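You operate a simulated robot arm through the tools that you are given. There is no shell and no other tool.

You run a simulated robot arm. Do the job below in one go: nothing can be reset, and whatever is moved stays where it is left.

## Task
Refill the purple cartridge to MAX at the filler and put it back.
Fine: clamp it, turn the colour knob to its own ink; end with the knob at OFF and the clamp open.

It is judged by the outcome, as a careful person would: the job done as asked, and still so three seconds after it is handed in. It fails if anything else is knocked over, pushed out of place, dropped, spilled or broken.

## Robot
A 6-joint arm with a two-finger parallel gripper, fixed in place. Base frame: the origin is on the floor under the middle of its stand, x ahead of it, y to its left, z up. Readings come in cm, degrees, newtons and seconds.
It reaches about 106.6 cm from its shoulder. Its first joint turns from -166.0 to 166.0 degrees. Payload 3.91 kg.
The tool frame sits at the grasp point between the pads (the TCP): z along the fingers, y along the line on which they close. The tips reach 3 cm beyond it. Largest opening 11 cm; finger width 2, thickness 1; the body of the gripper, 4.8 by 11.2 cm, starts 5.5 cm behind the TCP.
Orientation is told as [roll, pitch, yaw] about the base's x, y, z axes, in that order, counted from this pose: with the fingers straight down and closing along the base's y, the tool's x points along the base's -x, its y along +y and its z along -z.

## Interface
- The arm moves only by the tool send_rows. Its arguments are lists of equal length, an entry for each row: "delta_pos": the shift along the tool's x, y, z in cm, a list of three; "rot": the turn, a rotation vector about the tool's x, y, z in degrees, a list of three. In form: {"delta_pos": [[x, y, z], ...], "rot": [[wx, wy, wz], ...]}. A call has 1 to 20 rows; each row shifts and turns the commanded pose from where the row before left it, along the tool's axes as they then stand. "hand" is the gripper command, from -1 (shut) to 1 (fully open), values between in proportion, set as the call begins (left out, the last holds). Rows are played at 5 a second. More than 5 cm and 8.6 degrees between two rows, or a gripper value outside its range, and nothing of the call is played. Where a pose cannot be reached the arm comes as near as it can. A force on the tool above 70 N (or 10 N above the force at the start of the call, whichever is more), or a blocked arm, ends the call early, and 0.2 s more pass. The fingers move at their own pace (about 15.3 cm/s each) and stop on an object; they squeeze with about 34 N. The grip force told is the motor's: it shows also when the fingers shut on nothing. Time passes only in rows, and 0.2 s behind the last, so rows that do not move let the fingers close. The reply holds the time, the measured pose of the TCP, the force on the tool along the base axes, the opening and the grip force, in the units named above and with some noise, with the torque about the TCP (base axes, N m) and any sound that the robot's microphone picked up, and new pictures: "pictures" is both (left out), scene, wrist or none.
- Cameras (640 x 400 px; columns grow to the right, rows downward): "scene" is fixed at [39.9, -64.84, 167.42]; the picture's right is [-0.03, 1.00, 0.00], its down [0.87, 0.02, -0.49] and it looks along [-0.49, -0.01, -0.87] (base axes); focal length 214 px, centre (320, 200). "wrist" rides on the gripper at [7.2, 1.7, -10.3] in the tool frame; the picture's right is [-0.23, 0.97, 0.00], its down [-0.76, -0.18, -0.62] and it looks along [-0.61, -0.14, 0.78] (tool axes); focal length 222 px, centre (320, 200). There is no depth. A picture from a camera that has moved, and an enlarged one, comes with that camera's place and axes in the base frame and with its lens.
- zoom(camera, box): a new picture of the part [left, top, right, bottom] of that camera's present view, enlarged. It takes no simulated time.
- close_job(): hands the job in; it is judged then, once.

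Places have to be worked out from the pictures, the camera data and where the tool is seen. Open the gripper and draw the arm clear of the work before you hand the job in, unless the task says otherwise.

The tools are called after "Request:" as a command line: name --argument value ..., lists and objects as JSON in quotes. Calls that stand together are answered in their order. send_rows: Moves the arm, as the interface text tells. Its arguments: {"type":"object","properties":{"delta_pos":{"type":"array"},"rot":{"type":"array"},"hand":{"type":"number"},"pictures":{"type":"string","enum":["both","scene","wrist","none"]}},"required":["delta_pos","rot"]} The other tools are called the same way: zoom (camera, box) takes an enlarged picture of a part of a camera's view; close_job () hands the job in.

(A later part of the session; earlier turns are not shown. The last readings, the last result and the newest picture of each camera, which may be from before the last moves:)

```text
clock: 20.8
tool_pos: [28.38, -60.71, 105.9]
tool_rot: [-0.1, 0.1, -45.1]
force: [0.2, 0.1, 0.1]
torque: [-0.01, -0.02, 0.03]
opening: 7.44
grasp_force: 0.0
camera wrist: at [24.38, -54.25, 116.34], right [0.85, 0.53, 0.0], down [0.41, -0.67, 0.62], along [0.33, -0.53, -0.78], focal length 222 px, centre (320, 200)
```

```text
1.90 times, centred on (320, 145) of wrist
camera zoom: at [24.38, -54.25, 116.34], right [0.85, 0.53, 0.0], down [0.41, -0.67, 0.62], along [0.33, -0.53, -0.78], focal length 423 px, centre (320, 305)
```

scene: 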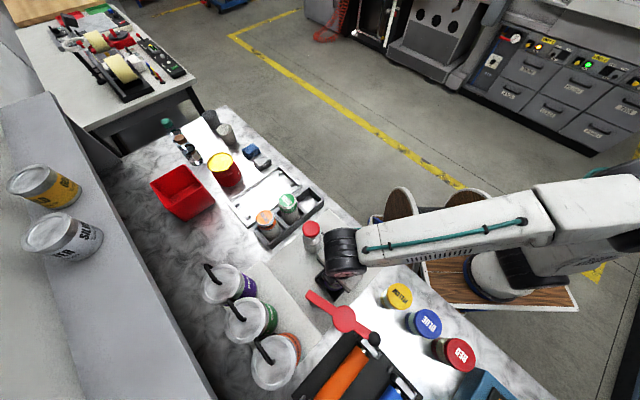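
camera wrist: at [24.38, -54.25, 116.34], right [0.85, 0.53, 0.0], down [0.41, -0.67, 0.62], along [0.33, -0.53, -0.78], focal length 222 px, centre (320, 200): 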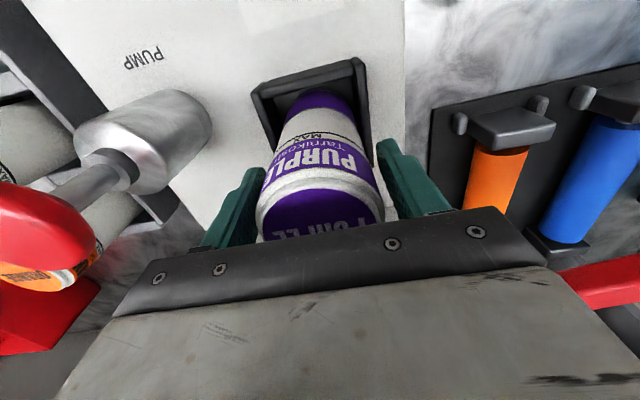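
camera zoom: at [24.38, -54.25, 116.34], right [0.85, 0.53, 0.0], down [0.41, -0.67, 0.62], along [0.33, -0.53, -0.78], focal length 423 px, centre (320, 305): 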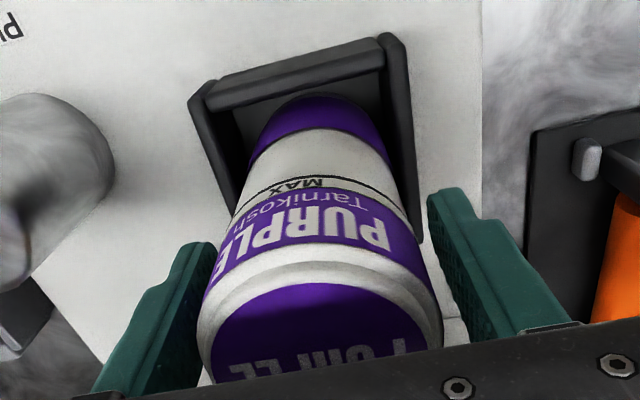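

It sits free and upright. I open fully and rise straight up about 18 cm to inspect.

Request:
send_rows --delta_pos '[[0, 0, 0], [0, 0, -2], [0, 0, -4], [0, 0, -4], [0, 0, -4], [0, 0, -4], [0, 0, 0]]' --rot '[[0, 0, 0], [0, 0, 0], [0, 0, 0], [0, 0, 0], [0, 0, 0], [0, 0, 0], [0, 0, 0]]' --hand 1

Request:
zoom --camera "wrist" --box '[220, 20, 460, 240]'

Request:
zoom --camera "scene" --box '[290, 230, 400, 350]'

```text
clock: 22.4
tool_pos: [28.27, -60.75, 124.03]
tool_rot: [-0.1, 0.1, -45.1]
force: [0.7, 0.3, -0.1]
torque: [-0.02, -0.01, 0.0]
opening: 11.0
grasp_force: 0.1
camera wrist: at [24.28, -54.3, 134.36], right [0.85, 0.53, 0.0], down [0.41, -0.67, 0.62], along [0.33, -0.53, -0.78], focal length 222 px, centre (320, 200)
```

scene: 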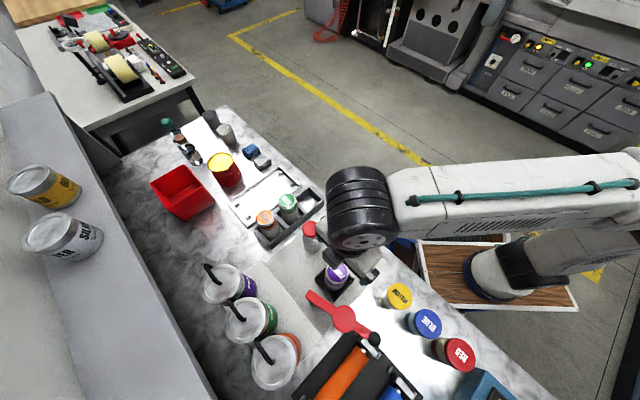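
wrist: 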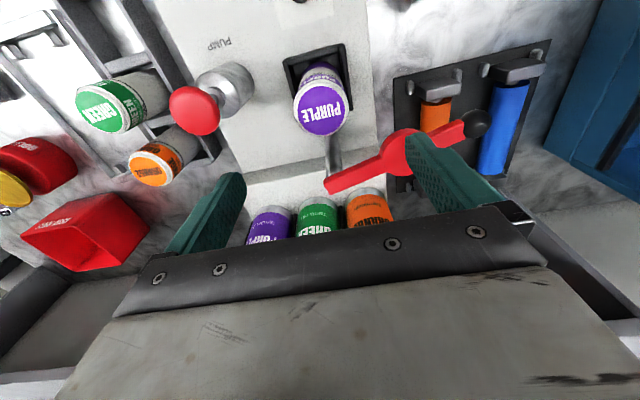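

```text
1.82 times, centred on (340, 130) of wrist
camera zoom: at [24.28, -54.3, 134.36], right [0.85, 0.53, 0.0], down [0.41, -0.67, 0.62], along [0.33, -0.53, -0.78], focal length 404 px, centre (284, 327)
```

zoom: 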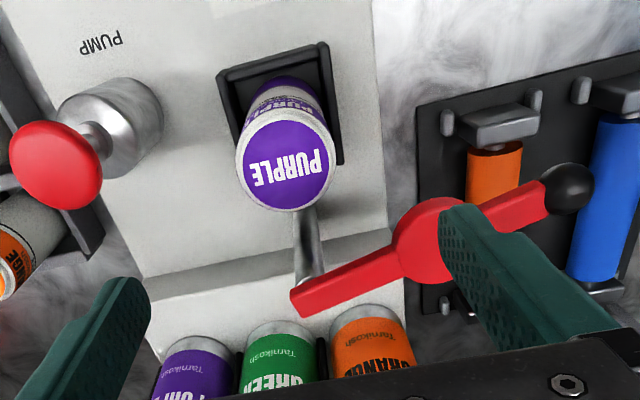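

```text
3.33 times, centred on (345, 290) of scene
camera zoom: at [39.9, -64.84, 167.42], right [-0.03, 1.0, 0.0], down [0.87, 0.02, -0.49], along [-0.49, -0.01, -0.87], focal length 715 px, centre (237, -100)
```

zoom: 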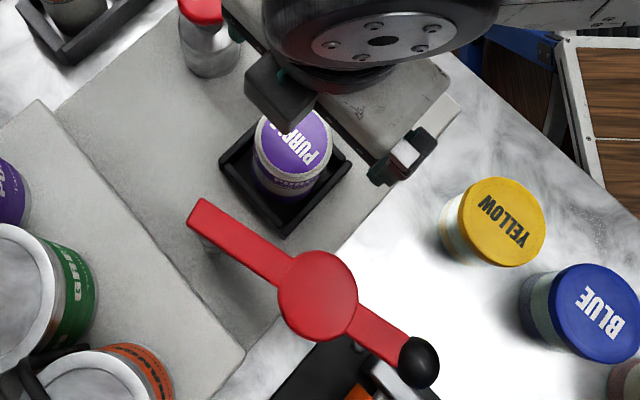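

The cartridge stands upright in the cradle. Before swinging the clamp I need its height relative to the cartridge top, so I back off toward the aisle and tilt the gripper forward to look nearly horizontally.

Request:
send_rows --delta_pos '[[4, 0, 0], [4, 0, 0], [4, 0, 0], [4, 0, 0], [4, 0, 0], [0, 0, 0], [0, 0, 0], [0, 0, 0], [0, 0, 0], [0, 0, 0], [0, 0, 0], [0, 0, 0], [0, 0, 0]]' --rot '[[0, 0, 0], [0, 0, 0], [0, 0, 0], [0, 0, 0], [0, 0, 0], [0, -8, 0], [0, -8, 0], [0, -8, 0], [0, -8, 0], [0, -8, 0], [0, -8, 0], [0, -8, 0], [0, 0, 0]]'

```text
clock: 25.2
tool_pos: [14.24, -46.57, 124.12]
tool_rot: [-0.3, -56.1, -44.9]
force: [0.3, -0.1, 0.0]
torque: [0.02, 0.0, 0.04]
opening: 11.01
grasp_force: 0.0
camera wrist: at [6.38, -36.37, 123.83], right [0.78, 0.6, 0.19], down [-0.19, -0.06, 0.98], along [0.6, -0.8, 0.07], focal length 222 px, centre (320, 200)
```

scene: 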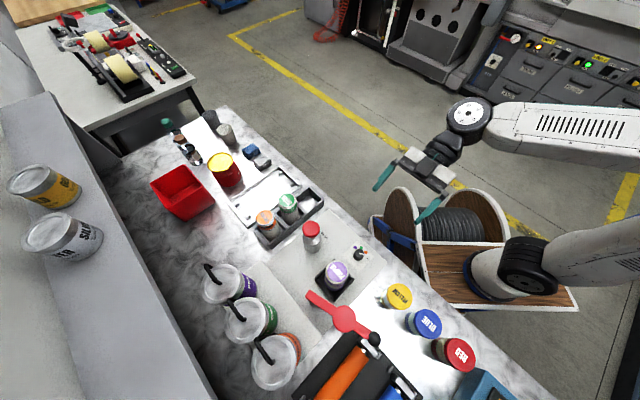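
wrist: 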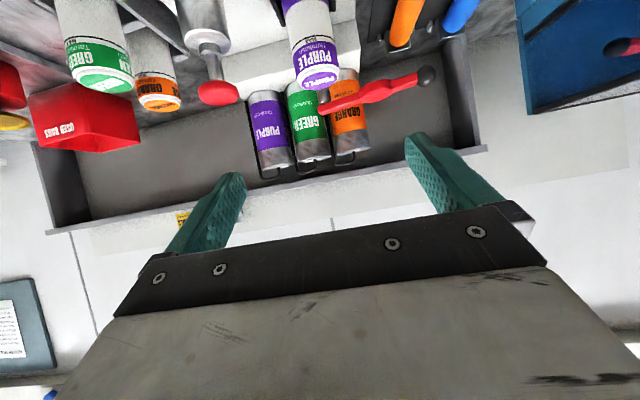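

The clamp arm and cartridge top are in view. I lower the camera by 7 cm for a flatter line of sight.

Request:
send_rows --delta_pos '[[2.9, 0, 1.95], [2.9, 0, 1.95], [0, 0, 0]]' --rot '[[0, 0, 0], [0, 0, 0], [0, 0, 0]]' --pictures "wrist"

Request:
zoom --camera "wrist" --box '[240, 0, 460, 160]'

```text
clock: 26.0
tool_pos: [14.59, -46.68, 116.99]
tool_rot: [-0.2, -55.9, -44.9]
force: [0.2, 0.0, -0.5]
torque: [0.0, 0.0, -0.02]
opening: 10.97
grasp_force: 0.0
camera wrist: at [6.73, -36.49, 116.68], right [0.78, 0.6, 0.19], down [-0.19, -0.06, 0.98], along [0.6, -0.8, 0.06], focal length 222 px, centre (320, 200)
```

wrist: 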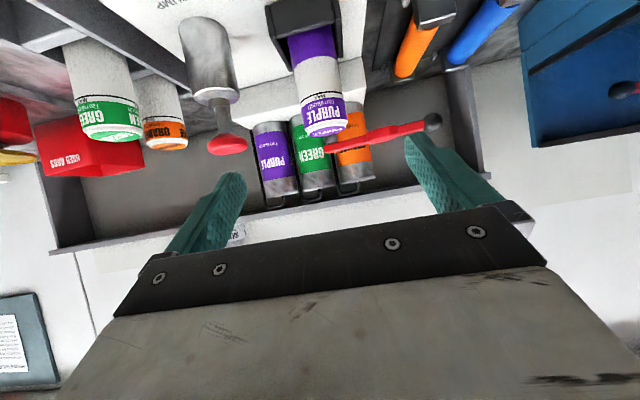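

```text
2.50 times, centred on (350, 80) of wrist
camera zoom: at [6.73, -36.49, 116.68], right [0.78, 0.6, 0.19], down [-0.19, -0.06, 0.98], along [0.6, -0.8, 0.06], focal length 555 px, centre (245, 500)
```

zoom: 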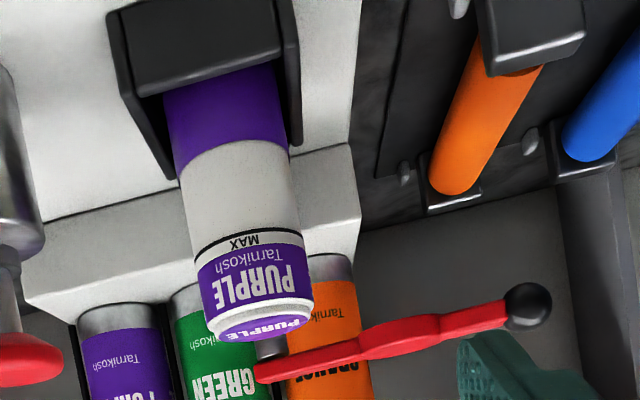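

From here the cartridge top reads z≈108.8 and the clamp arm sits in the plane z≈109.5–110.6, pivoting about the post near (34.8, -66.9), ball handle near (42.9, -52.6, 110.3). The disc will pass just above the cartridge. I straighten the gripper, rise, and go toward the ball.

Request:
send_rows --delta_pos '[[0, 0, 0], [0, 0, 0], [0, 0, 0], [0, 0, 0], [0, 0, 0], [0, 0, 0], [0, 0, 0], [0, 0, -4], [0, 0, -4], [0, 0, 0]]' --rot '[[0, 8, 0], [0, 8, 0], [0, 8, 0], [0, 8, 0], [0, 8, 0], [0, 8, 0], [0, 8, 0], [0, 0, 0], [0, 0, 0], [0, 0, 0]]' --pictures "none"

Request:
send_rows --delta_pos '[[0, 0, 0], [0, 0, 0], [0, 0, 0], [0, 0, 0], [0, 0, 0], [0, 0, 0], [0, 0, 0], [0, 0, 0], [0, 0, 0], [0, 0, 0], [0, 0, 0]]' --rot '[[0, 0, 7.5], [0, 0, 7.5], [0, 0, 7.5], [0, 0, 7.5], [0, 0, 7.5], [0, 0, 7.5], [0, 0, 7.5], [0, 0, 7.5], [0, 0, 7.5], [0, 0, 7.5], [0, 0, 0]]' --hand -0.05

```text
clock: 28.2
tool_pos: [14.18, -46.86, 125.2]
tool_rot: [-0.2, 0.1, -45.1]
force: [0.1, -0.1, 0.0]
torque: [0.01, -0.01, 0.0]
opening: 11.0
grasp_force: 0.0
```

```text
clock: 30.6
tool_pos: [14.28, -46.52, 125.2]
tool_rot: [-0.1, 0.0, -120.2]
force: [-0.3, 0.4, -0.6]
torque: [-0.02, 0.0, -0.02]
opening: 5.27
grasp_force: 0.1
camera wrist: at [19.36, -41.04, 135.4], right [0.73, -0.69, 0.0], down [-0.54, -0.57, 0.62], along [-0.43, -0.45, -0.78], focal length 222 px, centre (320, 200)
```

scene: 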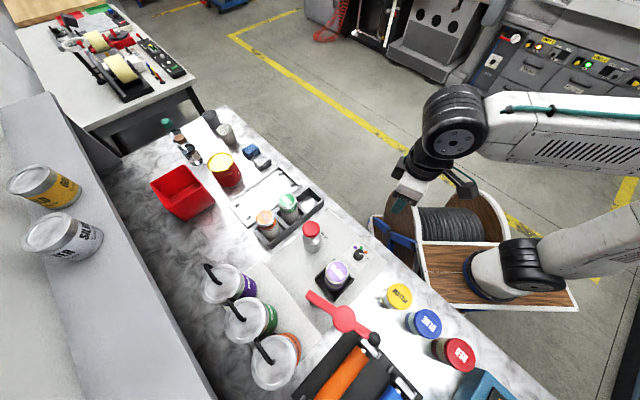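
wrist: 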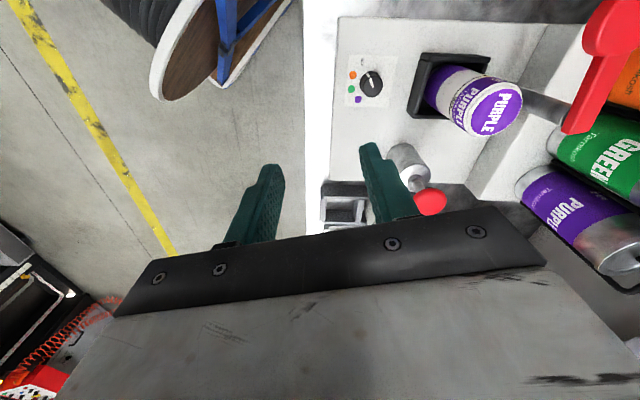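

Orientation is now in line with the clamp arm. I move to above the ball at this height and look.

Request:
send_rows --delta_pos '[[1.3, 4, 0], [1.3, 4, 0], [1.3, 4, 0], [1.3, 4, 0], [1.3, 4, 0], [1.3, 4, 0], [1.3, 3.85, 0], [0, 0, 0]]' --rot '[[0, 0, 0], [0, 0, 0], [0, 0, 0], [0, 0, 0], [0, 0, 0], [0, 0, 0], [0, 0, 0], [0, 0, 0]]'

Request:
zoom --camera "wrist" --box '[220, 40, 460, 240]'

```text
clock: 32.4
tool_pos: [42.88, -52.53, 125.1]
tool_rot: [-0.1, -0.1, -120.1]
force: [-0.4, -0.2, -0.4]
torque: [0.0, 0.01, -0.03]
opening: 5.21
grasp_force: 0.1
camera wrist: at [47.93, -47.02, 135.4], right [0.73, -0.69, 0.0], down [-0.53, -0.57, 0.62], along [-0.43, -0.45, -0.78], focal length 222 px, centre (320, 200)
```

scene: 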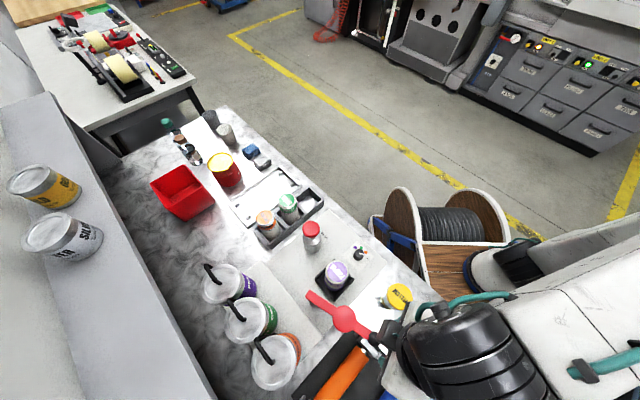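
wrist: 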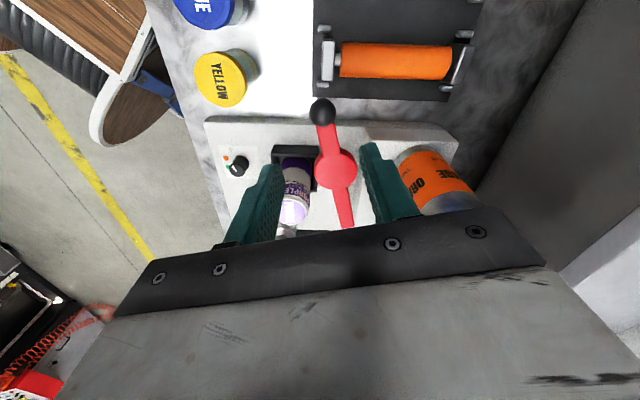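

```text
2.00 times, centred on (340, 140) of wrist
camera zoom: at [47.93, -47.02, 135.4], right [0.73, -0.69, 0.0], down [-0.53, -0.57, 0.62], along [-0.43, -0.45, -0.78], focal length 444 px, centre (280, 320)
```

zoom: 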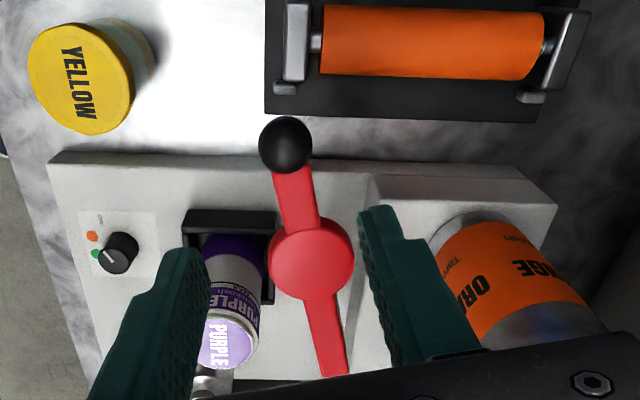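

The ball is right between the fingers (ball ≈ (42.8, -52.7), arm angle ≈60°, radius ≈16.1 cm about the post). I descend to straddle it without gripping.

Request:
send_rows --delta_pos '[[0, 0, 3], [0, 0, 4], [0, 0, 4], [0, 0, 3], [0, 0, 1], [0, 0, 0]]' --rot '[[0, 0, 0], [0, 0, 0], [0, 0, 0], [0, 0, 0], [0, 0, 0], [0, 0, 0]]'

Request:
zoom --camera "wrist" --box '[180, 40, 460, 240]'

```text
clock: 33.8
tool_pos: [42.86, -52.41, 109.89]
tool_rot: [-0.2, 0.0, -120.2]
force: [-0.2, -0.6, 1.0]
torque: [0.0, -0.03, -0.01]
opening: 5.25
grasp_force: 0.0
camera wrist: at [47.95, -46.99, 120.23], right [0.73, -0.69, 0.0], down [-0.53, -0.57, 0.62], along [-0.43, -0.45, -0.78], focal length 222 px, centre (320, 200)
```

scene: 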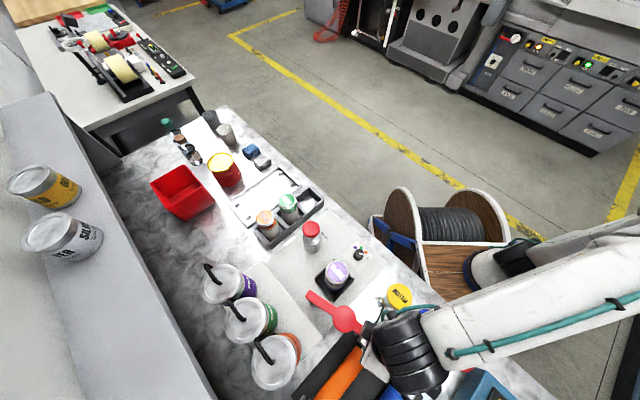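
wrist: 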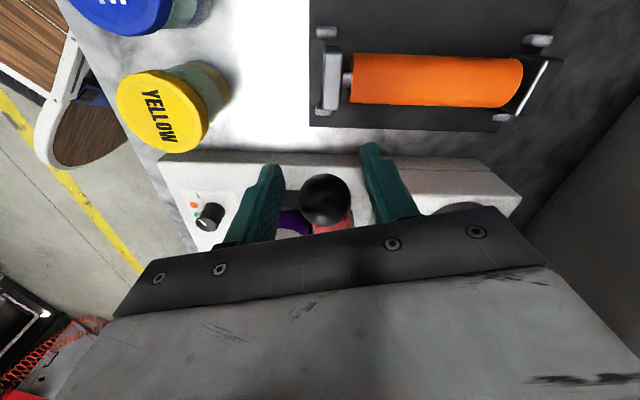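

```text
2.00 times, centred on (320, 140) of wrist
camera zoom: at [47.95, -46.99, 120.23], right [0.73, -0.69, 0.0], down [-0.53, -0.57, 0.62], along [-0.43, -0.45, -0.78], focal length 444 px, centre (320, 320)
```

zoom: 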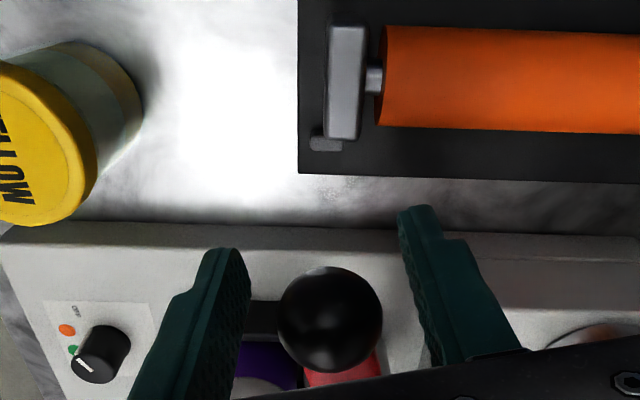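

The fingers straddle the ball. I start swinging it CCW about the post, 5° per row with the hand turning along, in a short first stretch.

Request:
send_rows --delta_pos '[[-0.06, -1.42, 0], [-0.06, -1.42, 0], [-0.06, -1.42, 0], [-0.06, -1.42, 0], [0, 0, 0]]' --rot '[[0, 0, -5], [0, 0, -5], [0, 0, -5], [0, 0, -5], [0, 0, 0]]'

Request:
zoom --camera "wrist" --box '[180, 40, 460, 240]'

```text
clock: 35.0
tool_pos: [37.46, -50.51, 110.01]
tool_rot: [0.0, 0.0, -100.1]
force: [0.2, 0.9, -0.1]
torque: [0.02, 0.01, -0.02]
opening: 5.22
grasp_force: 0.1
camera wrist: at [40.44, -43.68, 120.21], right [0.92, -0.39, 0.0], down [-0.31, -0.72, 0.62], along [-0.25, -0.57, -0.78], focal length 222 px, centre (320, 200)
```

scene: 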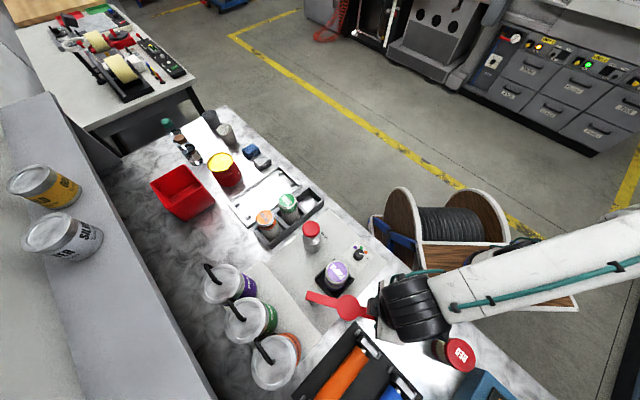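
wrist: 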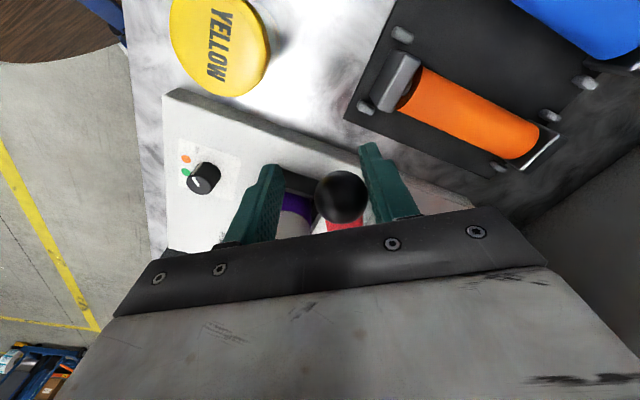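

```text
2.00 times, centred on (320, 140) of wrist
camera zoom: at [40.44, -43.68, 120.21], right [0.92, -0.39, 0.0], down [-0.31, -0.72, 0.62], along [-0.25, -0.57, -0.78], focal length 444 px, centre (320, 320)
```

zoom: 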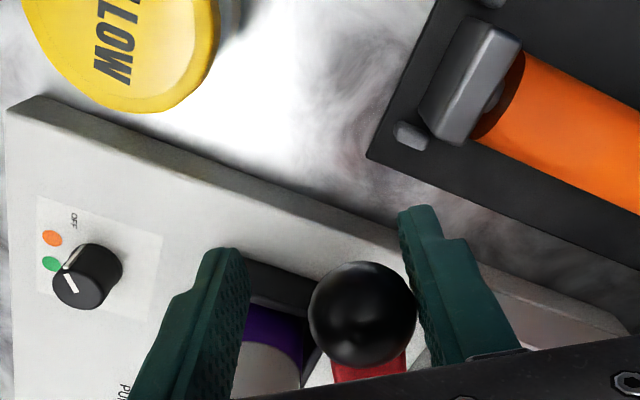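

The arm swings freely with under 1 N. I continue another 35°.

Request:
send_rows --delta_pos '[[-0.06, -1.42, 0], [-0.06, -1.42, 0], [-0.06, -1.42, 0], [-0.06, -1.42, 0], [-0.06, -1.42, 0], [-0.06, -1.42, 0], [-0.06, -1.42, 0], [0, 0, 0]]' --rot '[[0, 0, -5], [0, 0, -5], [0, 0, -5], [0, 0, -5], [0, 0, -5], [0, 0, -5], [0, 0, -5], [0, 0, 0]]'

Request:
zoom --camera "wrist" --box '[180, 40, 460, 240]'

Request:
zoom --camera "scene" --box '[290, 220, 410, 330]'

```text
clock: 36.8
tool_pos: [27.94, -52.0, 110.13]
tool_rot: [-0.1, 0.0, -65.1]
force: [0.2, -0.3, 0.0]
torque: [-0.01, -0.01, 0.03]
opening: 5.21
grasp_force: 0.0
camera wrist: at [26.32, -44.64, 120.27], right [0.98, 0.2, 0.0], down [0.16, -0.77, 0.62], along [0.13, -0.61, -0.78], focal length 222 px, centre (320, 200)
```

scene: 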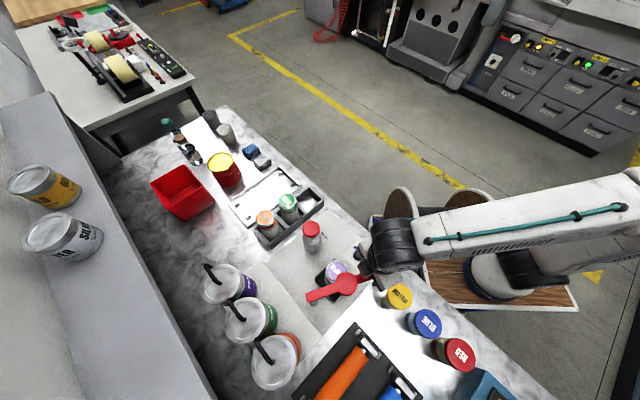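
wrist: 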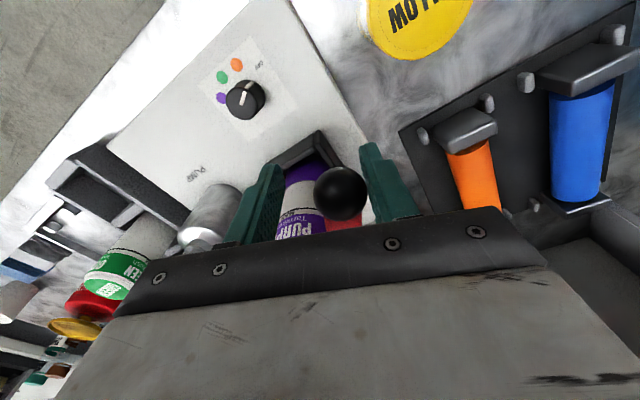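

```text
2.00 times, centred on (320, 140) of wrist
camera zoom: at [26.32, -44.64, 120.27], right [0.98, 0.2, 0.0], down [0.16, -0.77, 0.62], along [0.13, -0.61, -0.78], focal length 444 px, centre (320, 320)
```

zoom: 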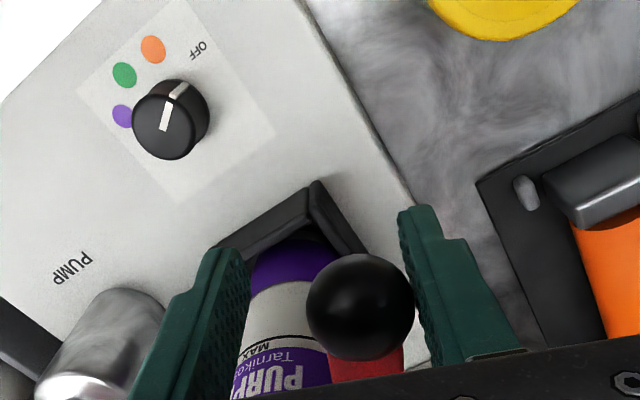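

```text
3.64 times, centred on (350, 275) of scene
camera zoom: at [39.9, -64.84, 167.42], right [-0.03, 1.0, 0.0], down [0.87, 0.02, -0.49], along [-0.49, -0.01, -0.87], focal length 780 px, centre (211, -73)
```

zoom: 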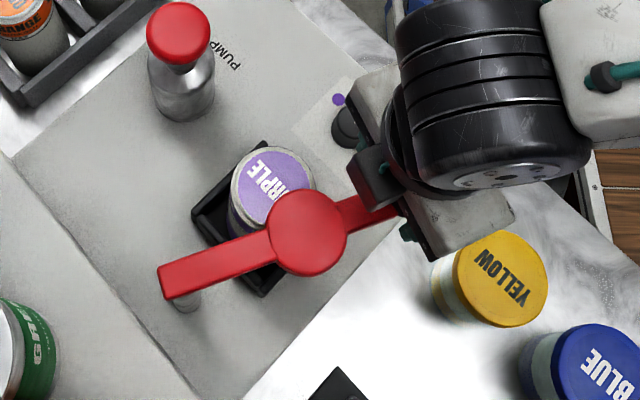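

The disc is passing over the cartridge without touching. I continue 20° further and check.

Request:
send_rows --delta_pos '[[-0.06, -1.42, 0], [-0.06, -1.42, 0], [-0.06, -1.42, 0], [-0.06, -1.42, 0], [0, 0, 0]]' --rot '[[0, 0, -5], [0, 0, -5], [0, 0, -5], [0, 0, -5], [0, 0, 0]]'

Request:
zoom --camera "scene" --box '[290, 220, 410, 330]'

Request:
zoom --camera "wrist" --box '[180, 40, 460, 240]'

```text
clock: 38.0
tool_pos: [23.27, -54.93, 110.1]
tool_rot: [-0.1, 0.1, -45.0]
force: [-0.2, 0.6, 0.7]
torque: [-0.01, -0.01, -0.02]
opening: 5.22
grasp_force: 0.1
camera wrist: at [19.33, -48.58, 120.29], right [0.85, 0.53, 0.0], down [0.41, -0.66, 0.62], along [0.33, -0.53, -0.78], focal length 222 px, centre (320, 200)
```

scene: 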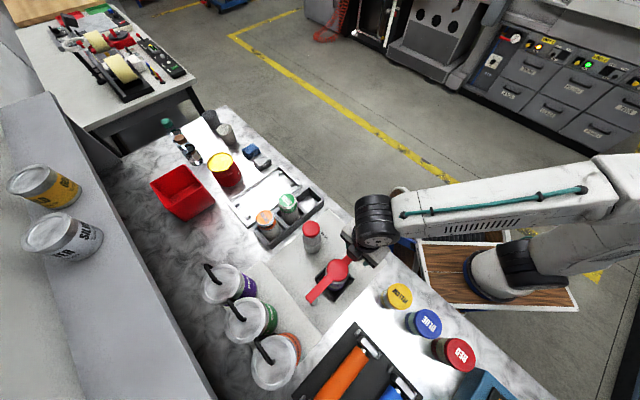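
wrist: 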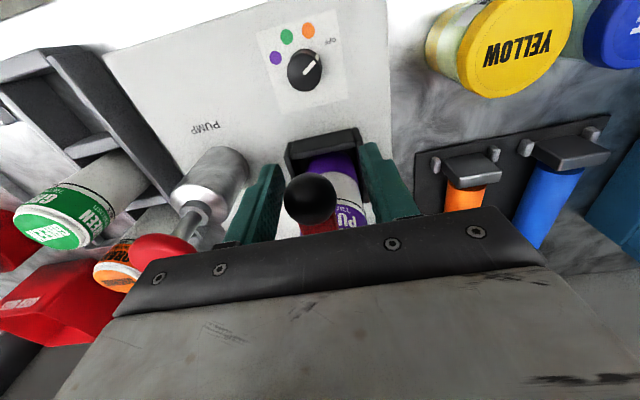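

```text
3.64 times, centred on (350, 275) of scene
camera zoom: at [39.9, -64.84, 167.42], right [-0.03, 1.0, 0.0], down [0.87, 0.02, -0.49], along [-0.49, -0.01, -0.87], focal length 780 px, centre (211, -73)
```

zoom: 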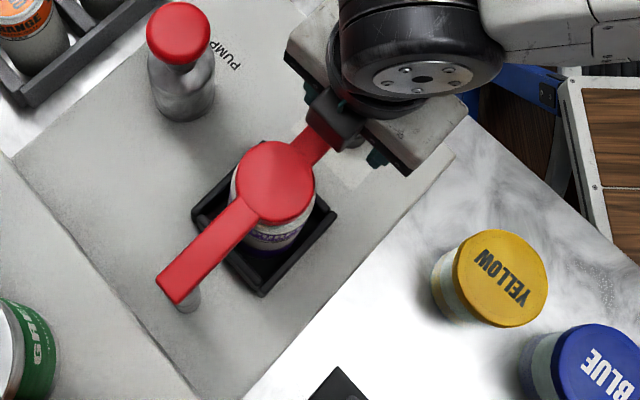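

```text
2.00 times, centred on (320, 140) of wrist
camera zoom: at [19.33, -48.58, 120.29], right [0.85, 0.53, 0.0], down [0.41, -0.66, 0.62], along [0.33, -0.53, -0.78], focal length 444 px, centre (320, 320)
```

zoom: 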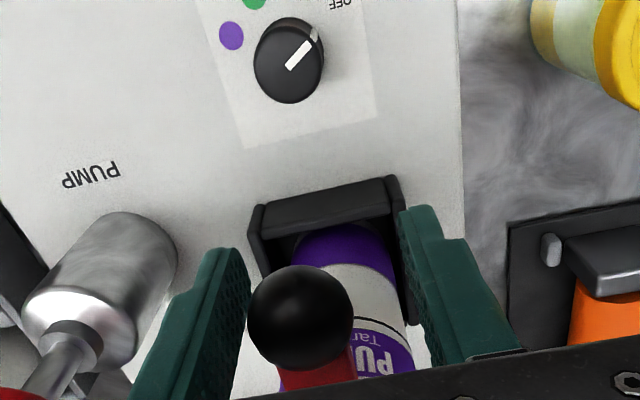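

The arm has settled over the cartridge: the disc triangulates to (28.4, -60.4), right above the cartridge axis, arm angle ≈135–136°. I rise straight up off the ball and inspect.

Request:
send_rows --delta_pos '[[0, -0.3, -1], [0, 0, -3], [0, 0, -4], [0, 0, -4], [0, 0, -3], [0, 0, 0]]' --rot '[[0, 0, 0], [0, 0, 0], [0, 0, 0], [0, 0, 0], [0, 0, 0], [0, 0, 0]]'

Request:
zoom --camera "wrist" --box '[220, 20, 460, 220]'

Request:
zoom --camera "scene" --box '[290, 220, 410, 330]'

```text
clock: 39.4
tool_pos: [23.37, -55.23, 125.17]
tool_rot: [0.0, 0.0, -45.1]
force: [0.7, 0.5, 0.6]
torque: [0.03, -0.02, -0.02]
opening: 5.21
grasp_force: 0.0
camera wrist: at [19.49, -48.83, 135.5], right [0.85, 0.53, 0.0], down [0.41, -0.67, 0.62], along [0.33, -0.53, -0.78], focal length 222 px, centre (320, 200)
```

scene: 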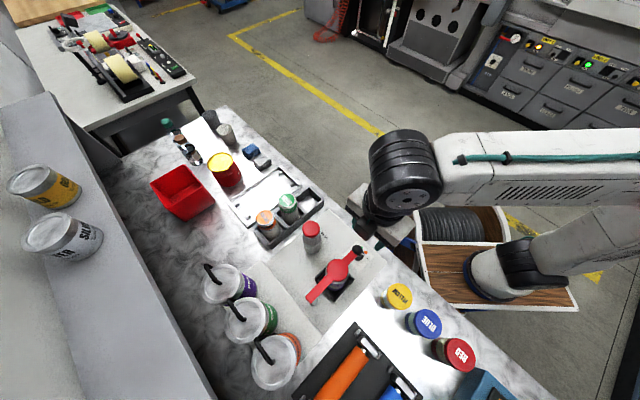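
wrist: 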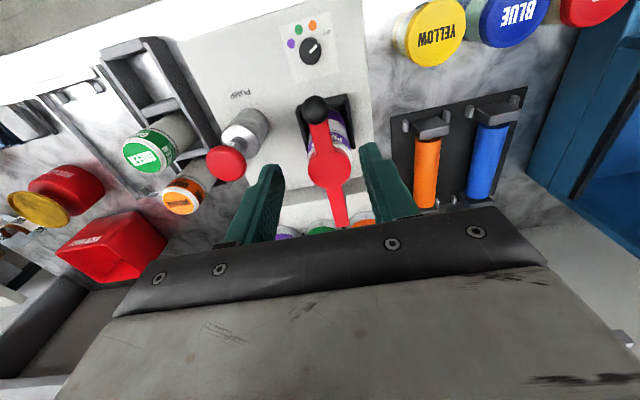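

```text
2.00 times, centred on (340, 120) of wrist
camera zoom: at [19.49, -48.83, 135.5], right [0.85, 0.53, 0.0], down [0.41, -0.67, 0.62], along [0.33, -0.53, -0.78], focal length 444 px, centre (280, 360)
```

zoom: 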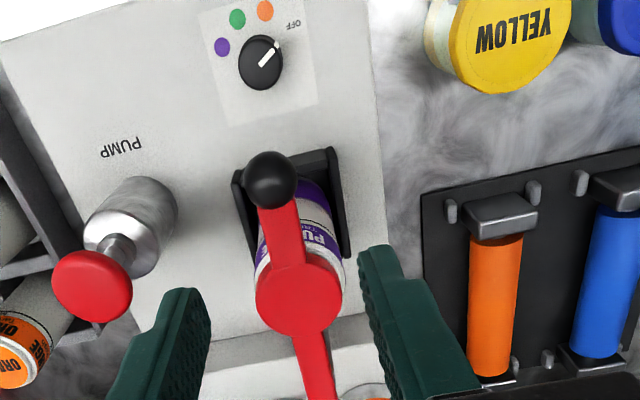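

```text
3.64 times, centred on (350, 275) of scene
camera zoom: at [39.9, -64.84, 167.42], right [-0.03, 1.0, 0.0], down [0.87, 0.02, -0.49], along [-0.49, -0.01, -0.87], focal length 780 px, centre (211, -73)
```

zoom: 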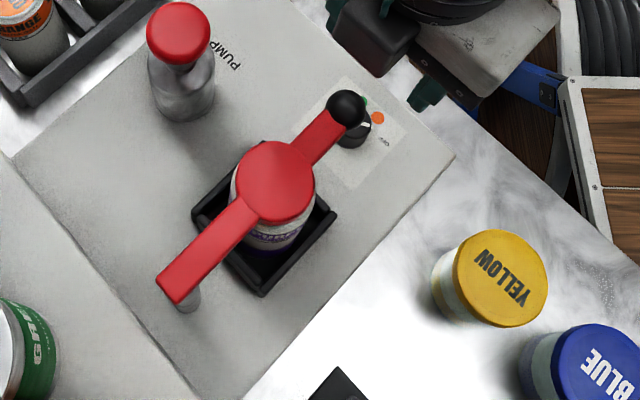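

Clamp is closed with the disc centred over the cartridge. The knob axis is near (20.1, -52.3); the labels sit at azimuths ≈75° (OFF), 115°, 155°, 195° (purple), so I need +120°. Since the ball hangs near the knob, I'll grip the knob with the hand leaning 30° toward the aisle; first I turn and tilt the hand up here.

Request:
send_rows --delta_pos '[[3, 0, 0], [3, 0, 0], [3, 0, 0], [0, 0, 0], [0, 0, 0], [0, 0, 0], [0, 0, 0], [0, 0, 0], [0, 0, 0], [0, 0, 0], [0, 0, 0], [0, 0, 0], [0, 0, 0], [0, 0, 0], [0, 0, 0], [0, 0, 0]]' --rot '[[0, 0, 0], [0, 0, 0], [0, 0, 0], [0, 0, 7.5], [0, 0, 7.5], [0, 0, 7.5], [0, 0, 7.5], [0, 0, 7.5], [0, 0, 7.5], [0, 0, 7.5], [0, 0, 7.5], [0, -7.5, 0], [0, -7.5, 0], [0, -7.5, 0], [0, -7.5, 0], [0, 0, 0]]'

```text
clock: 42.8
tool_pos: [16.7, -49.03, 125.02]
tool_rot: [-0.1, -30.1, -105.0]
force: [-0.5, -0.7, 0.4]
torque: [0.03, -0.04, -0.01]
opening: 5.24
grasp_force: 0.1
camera wrist: at [21.2, -38.31, 130.3], right [0.89, -0.44, 0.11], down [-0.26, -0.29, 0.92], along [-0.38, -0.85, -0.37], focal length 222 px, centre (320, 200)
```

scene: 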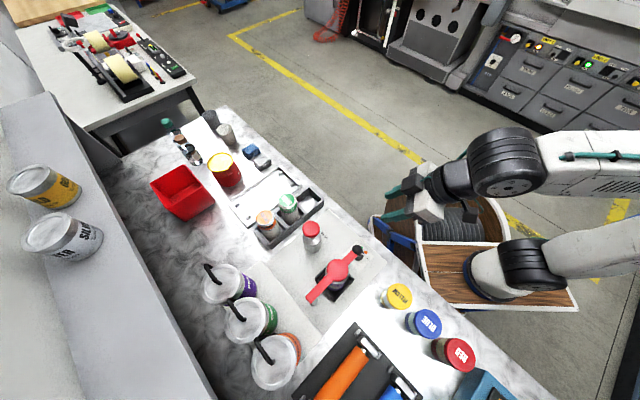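
wrist: 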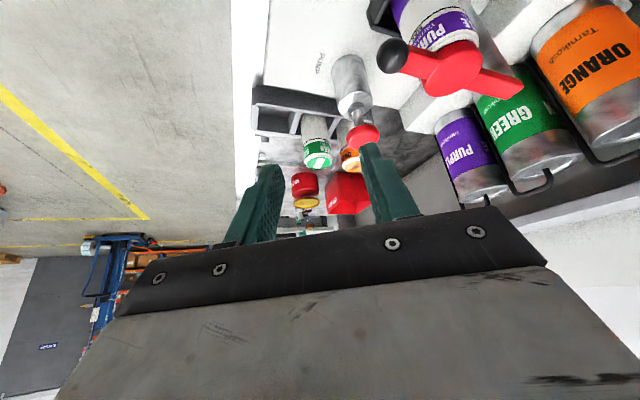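

Orientation is as intended. I now move to a standoff ~12 cm up the tool axis from the knob and check alignment.

Request:
send_rows --delta_pos '[[2.64, 0.826, 3.08], [2.64, 0.826, 3.08], [2.64, 0.826, 3.08], [2.64, 0.826, 3.08], [2.64, 0.826, 3.08], [0, 0, 0]]' --rot '[[0, 0, 0], [0, 0, 0], [0, 0, 0], [0, 0, 0], [0, 0, 0], [0, 0, 0]]'

Request:
zoom --camera "wrist" --box '[220, 60, 440, 240]'

```text
clock: 44.2
tool_pos: [21.53, -46.53, 104.99]
tool_rot: [0.0, -30.0, -105.1]
force: [0.1, -0.6, 0.2]
torque: [0.0, 0.01, 0.0]
opening: 5.25
grasp_force: 0.0
camera wrist: at [26.01, -35.91, 110.29], right [0.89, -0.44, 0.11], down [-0.26, -0.29, 0.92], along [-0.38, -0.85, -0.37], focal length 222 px, centre (320, 200)
```

scene: 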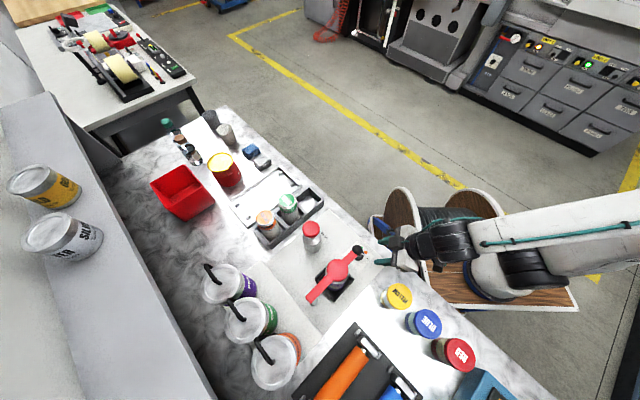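
wrist: 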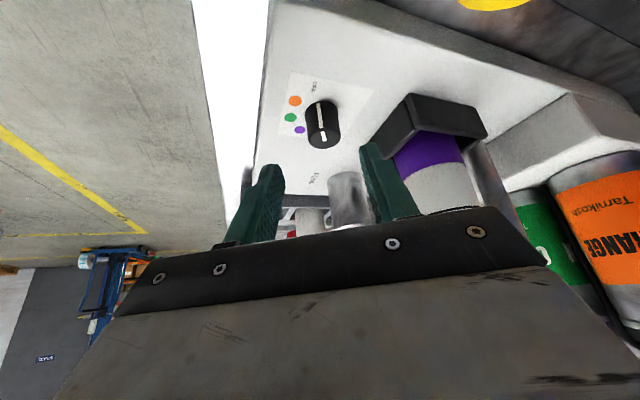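

```text
2.22 times, centred on (330, 150) of wrist
camera zoom: at [26.01, -35.91, 110.29], right [0.89, -0.44, 0.11], down [-0.26, -0.29, 0.92], along [-0.38, -0.85, -0.37], focal length 494 px, centre (298, 311)
```

zoom: 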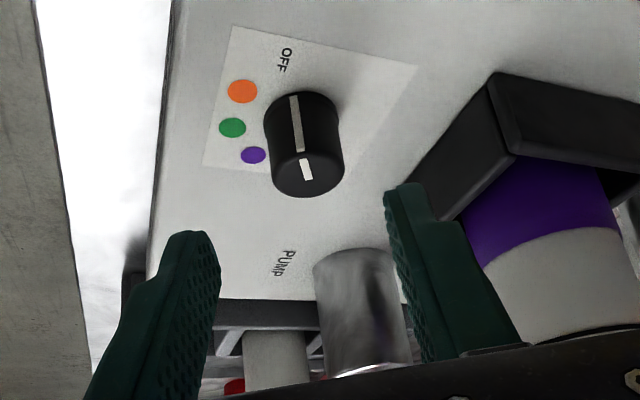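

The knob is ~3.2 cm wide with its top near z≈97 and is well lined up between the fingers. I advance along the tool axis to grip it at mid-height, watching force.

Request:
send_rows --delta_pos '[[-0.32, 0.1, 2.2], [0, 0, 2.5], [0, 0, 2.5], [0, 0, 2], [0, 0, 0]]' --rot '[[0, 0, 0], [0, 0, 0], [0, 0, 0], [0, 0, 0], [0, 0, 0]]'

Request:
zoom --camera "wrist" --box '[220, 60, 440, 240]'

```text
clock: 45.4
tool_pos: [20.25, -51.05, 97.29]
tool_rot: [-0.1, -30.0, -105.0]
force: [0.3, -0.4, -0.2]
torque: [-0.01, 0.04, -0.04]
opening: 5.24
grasp_force: 0.1
camera wrist: at [24.78, -40.48, 102.6], right [0.89, -0.44, 0.11], down [-0.26, -0.29, 0.92], along [-0.38, -0.85, -0.37], focal length 222 px, centre (320, 200)
```

scene: 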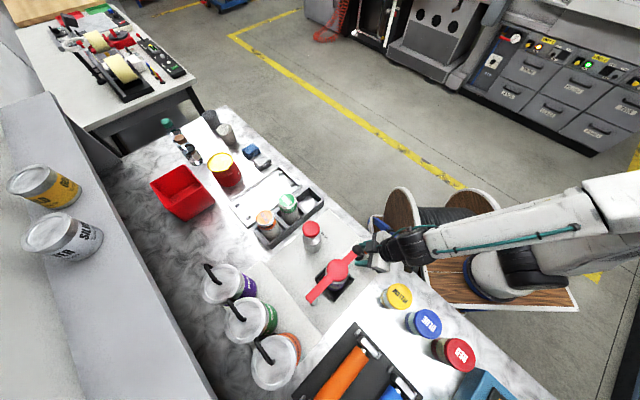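
wrist: 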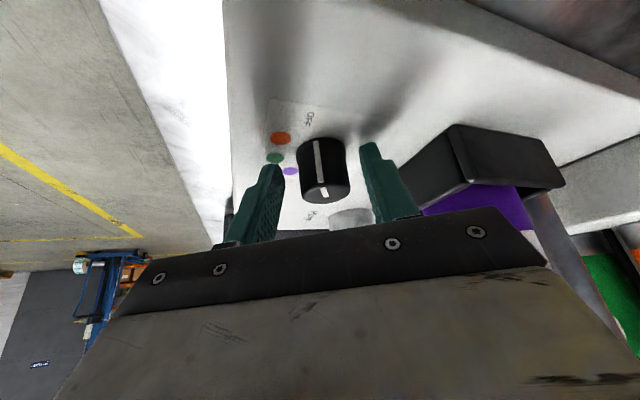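

```text
2.22 times, centred on (330, 150) of wrist
camera zoom: at [24.78, -40.48, 102.6], right [0.89, -0.44, 0.11], down [-0.26, -0.29, 0.92], along [-0.38, -0.85, -0.37], focal length 494 px, centre (298, 311)
```

zoom: 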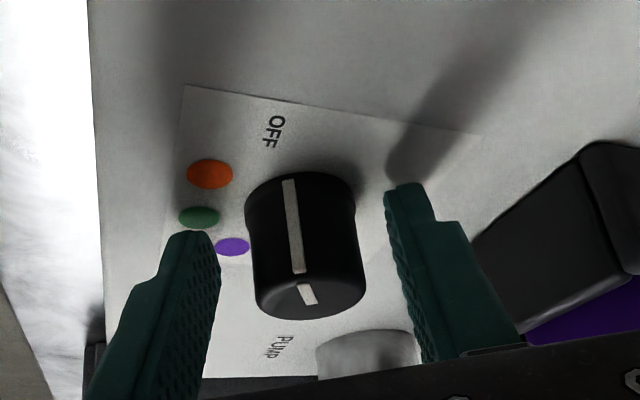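

The fingers bracket the knob symmetrically. I close on it.

Request:
send_rows --delta_pos '[[0, 0, 0], [0, 0, 0], [0, 0, 0]]' --rot '[[0, 0, 0], [0, 0, 0], [0, 0, 0]]' --hand -1 --pictures "wrist"

```text
clock: 46.2
tool_pos: [20.25, -51.18, 97.34]
tool_rot: [-0.1, -30.1, -104.9]
force: [19.3, -8.8, -4.7]
torque: [-0.75, -1.44, 0.38]
opening: 3.15
grasp_force: 45.3
camera wrist: at [24.9, -40.51, 102.59], right [0.89, -0.44, 0.11], down [-0.26, -0.29, 0.92], along [-0.38, -0.85, -0.37], focal length 222 px, centre (320, 200)
```

wrist: 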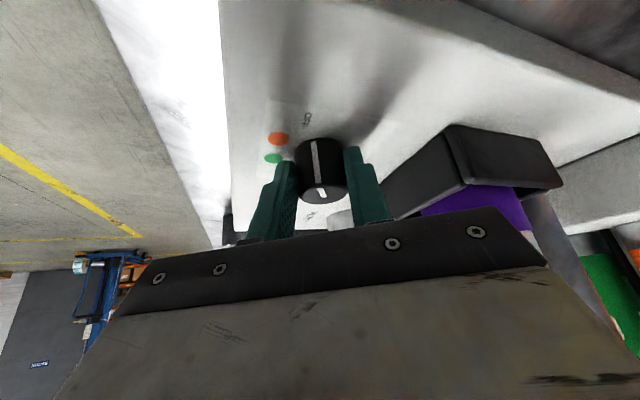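

Gripped (3.15 cm); a ~20 N side load shows I'm ~0.15 cm off-centre along the closing axis. I correct that and turn the first 24° about the knob's vertical axis.

Request:
send_rows --delta_pos '[[0, 0.14, 0], [-0.009, -0.152, 0.005], [-0.009, -0.152, 0.005], [-0.009, -0.152, 0.005], [0, 0, 0]]' --rot '[[0, 0, 0], [-4, 0, -6.93], [-4, 0, -6.93], [-4, 0, -6.93], [0, 0, 0]]'

Request:
zoom --camera "wrist" --box '[220, 60, 440, 240]'

```text
clock: 47.4
tool_pos: [19.77, -51.22, 97.43]
tool_rot: [-0.1, -30.1, -81.4]
force: [-49.0, -10.5, -0.2]
torque: [-0.04, -0.52, -0.67]
opening: 3.16
grasp_force: 45.2
camera wrist: at [19.71, -39.54, 102.6], right [0.99, -0.05, 0.11], down [-0.12, -0.37, 0.92], along [0.0, -0.93, -0.37], focal length 222 px, centre (320, 200)
```

scene: 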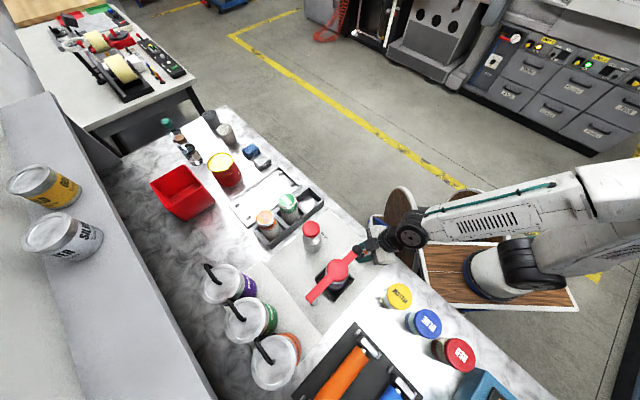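
wrist: 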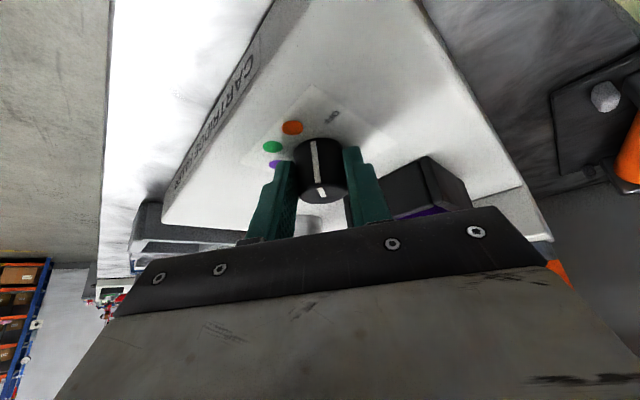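

```text
2.22 times, centred on (330, 150) of wrist
camera zoom: at [19.71, -39.54, 102.6], right [0.99, -0.05, 0.11], down [-0.12, -0.37, 0.92], along [0.0, -0.93, -0.37], focal length 494 px, centre (298, 311)
```

zoom: 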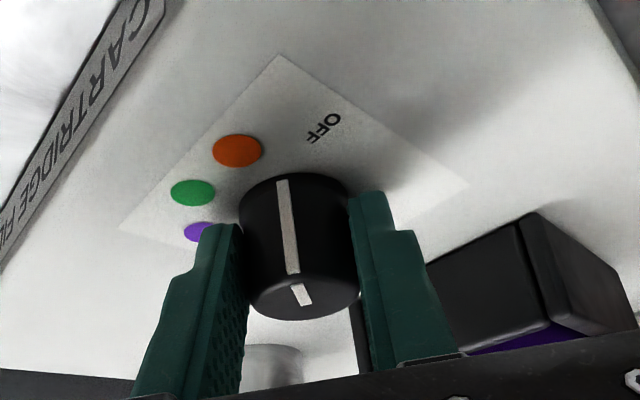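

The knob turned with the grip, but force shows my earlier correction overshot (stiffness ≈414 N/cm). I correct by -0.12 cm and continue 24° more.

Request:
send_rows --delta_pos '[[0, -0.12, 0], [-0.009, -0.152, 0.005], [-0.009, -0.152, 0.005], [-0.009, -0.152, 0.005], [0, 0, 0]]' --rot '[[0, 0, 0], [-4, 0, -6.93], [-4, 0, -6.93], [-4, 0, -6.93], [0, 0, 0]]' --pictures "wrist"

```text
clock: 48.6
tool_pos: [19.41, -51.6, 97.34]
tool_rot: [-0.3, -30.0, -57.1]
force: [-40.3, -24.8, -7.1]
torque: [-0.55, -0.55, -0.5]
opening: 3.13
grasp_force: 45.3
camera wrist: at [14.61, -40.98, 102.62], right [0.93, 0.36, 0.11], down [0.04, -0.39, 0.92], along [0.38, -0.85, -0.37], focal length 222 px, centre (320, 200)
```

wrist: 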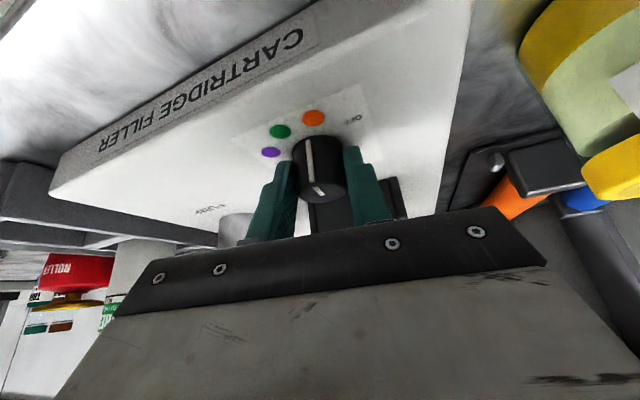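

The pointer is now past orange; the residual force says the true turning radius is nearer 1.4 cm. I correct and continue with the larger radius.

Request:
send_rows --delta_pos '[[0, -0.15, 0], [-0.012, -0.195, 0.007], [-0.012, -0.195, 0.007], [-0.012, -0.195, 0.007], [-0.012, -0.195, 0.007], [0, 0, 0]]' --rot '[[0, 0, 0], [-4, 0, -6.93], [-4, 0, -6.93], [-4, 0, -6.93], [-4, 0, -6.93], [0, 0, 0]]'

```text
clock: 50.0
tool_pos: [18.93, -52.05, 97.4]
tool_rot: [-0.1, -29.9, -25.0]
force: [12.7, -17.7, 5.5]
torque: [-0.78, -0.66, -0.15]
opening: 3.13
grasp_force: 45.2
camera wrist: at [9.3, -45.64, 102.65], right [0.59, 0.8, 0.11], down [0.24, -0.31, 0.92], along [0.77, -0.51, -0.38], focal length 222 px, centre (320, 200)
```

scene: 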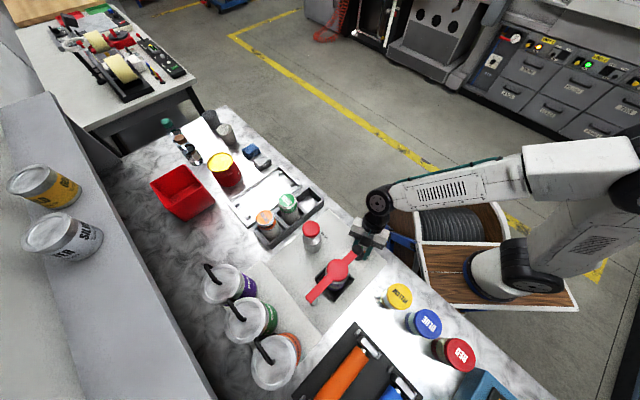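
wrist: 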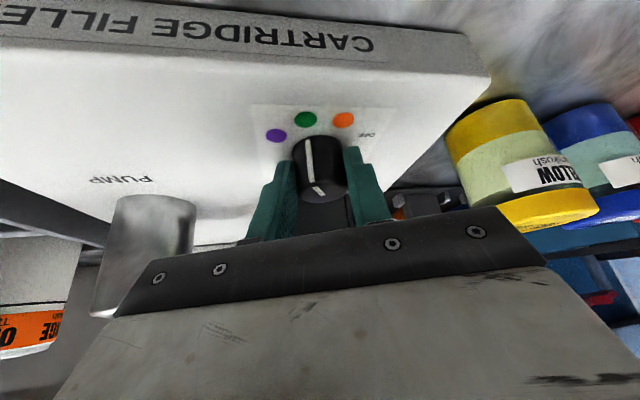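

Forces are small now; the pointer is at green. I continue the last 40° to purple.

Request:
send_rows --delta_pos '[[-0.04, -0.03, 0.02], [-0.012, -0.195, 0.007], [-0.012, -0.195, 0.007], [-0.012, -0.195, 0.007], [-0.012, -0.195, 0.007], [0, 0, 0]]' --rot '[[0, 0, 0], [-4, 0, -6.93], [-4, 0, -6.93], [-4, 0, -6.93], [-4, 0, -6.93], [0, 0, 0]]'

Request:
zoom --camera "wrist" --box '[220, 60, 440, 240]'

```text
clock: 51.4
tool_pos: [18.83, -52.71, 97.41]
tool_rot: [0.2, -29.9, 6.9]
force: [7.3, 33.3, 3.8]
torque: [0.31, -0.72, -0.23]
opening: 3.15
grasp_force: 44.9
camera wrist: at [7.23, -52.35, 102.62], right [0.08, 0.99, 0.12], down [0.37, -0.14, 0.92], along [0.93, -0.03, -0.38], focal length 222 px, centre (320, 200)
```

scene: 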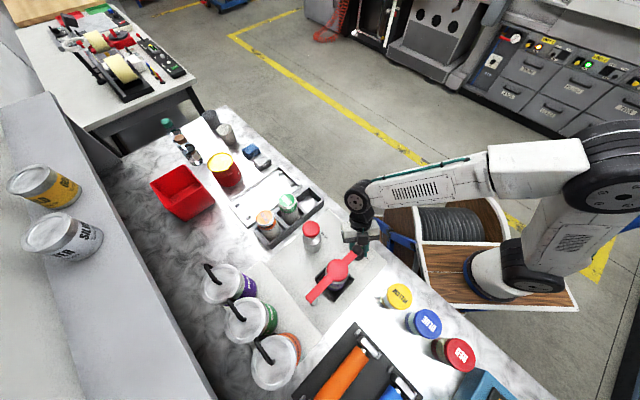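
wrist: 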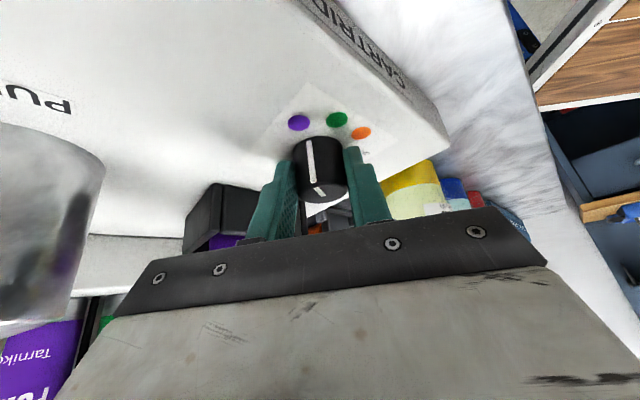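

```text
2.22 times, centred on (330, 150) of wrist
camera zoom: at [7.23, -52.35, 102.62], right [0.08, 0.99, 0.12], down [0.37, -0.14, 0.92], along [0.93, -0.03, -0.38], focal length 494 px, centre (298, 311)
```

zoom: 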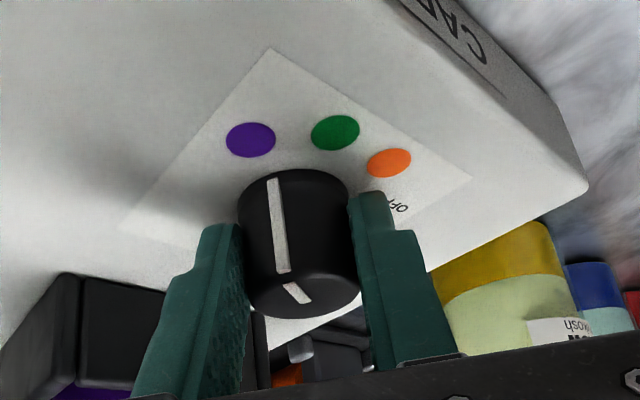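

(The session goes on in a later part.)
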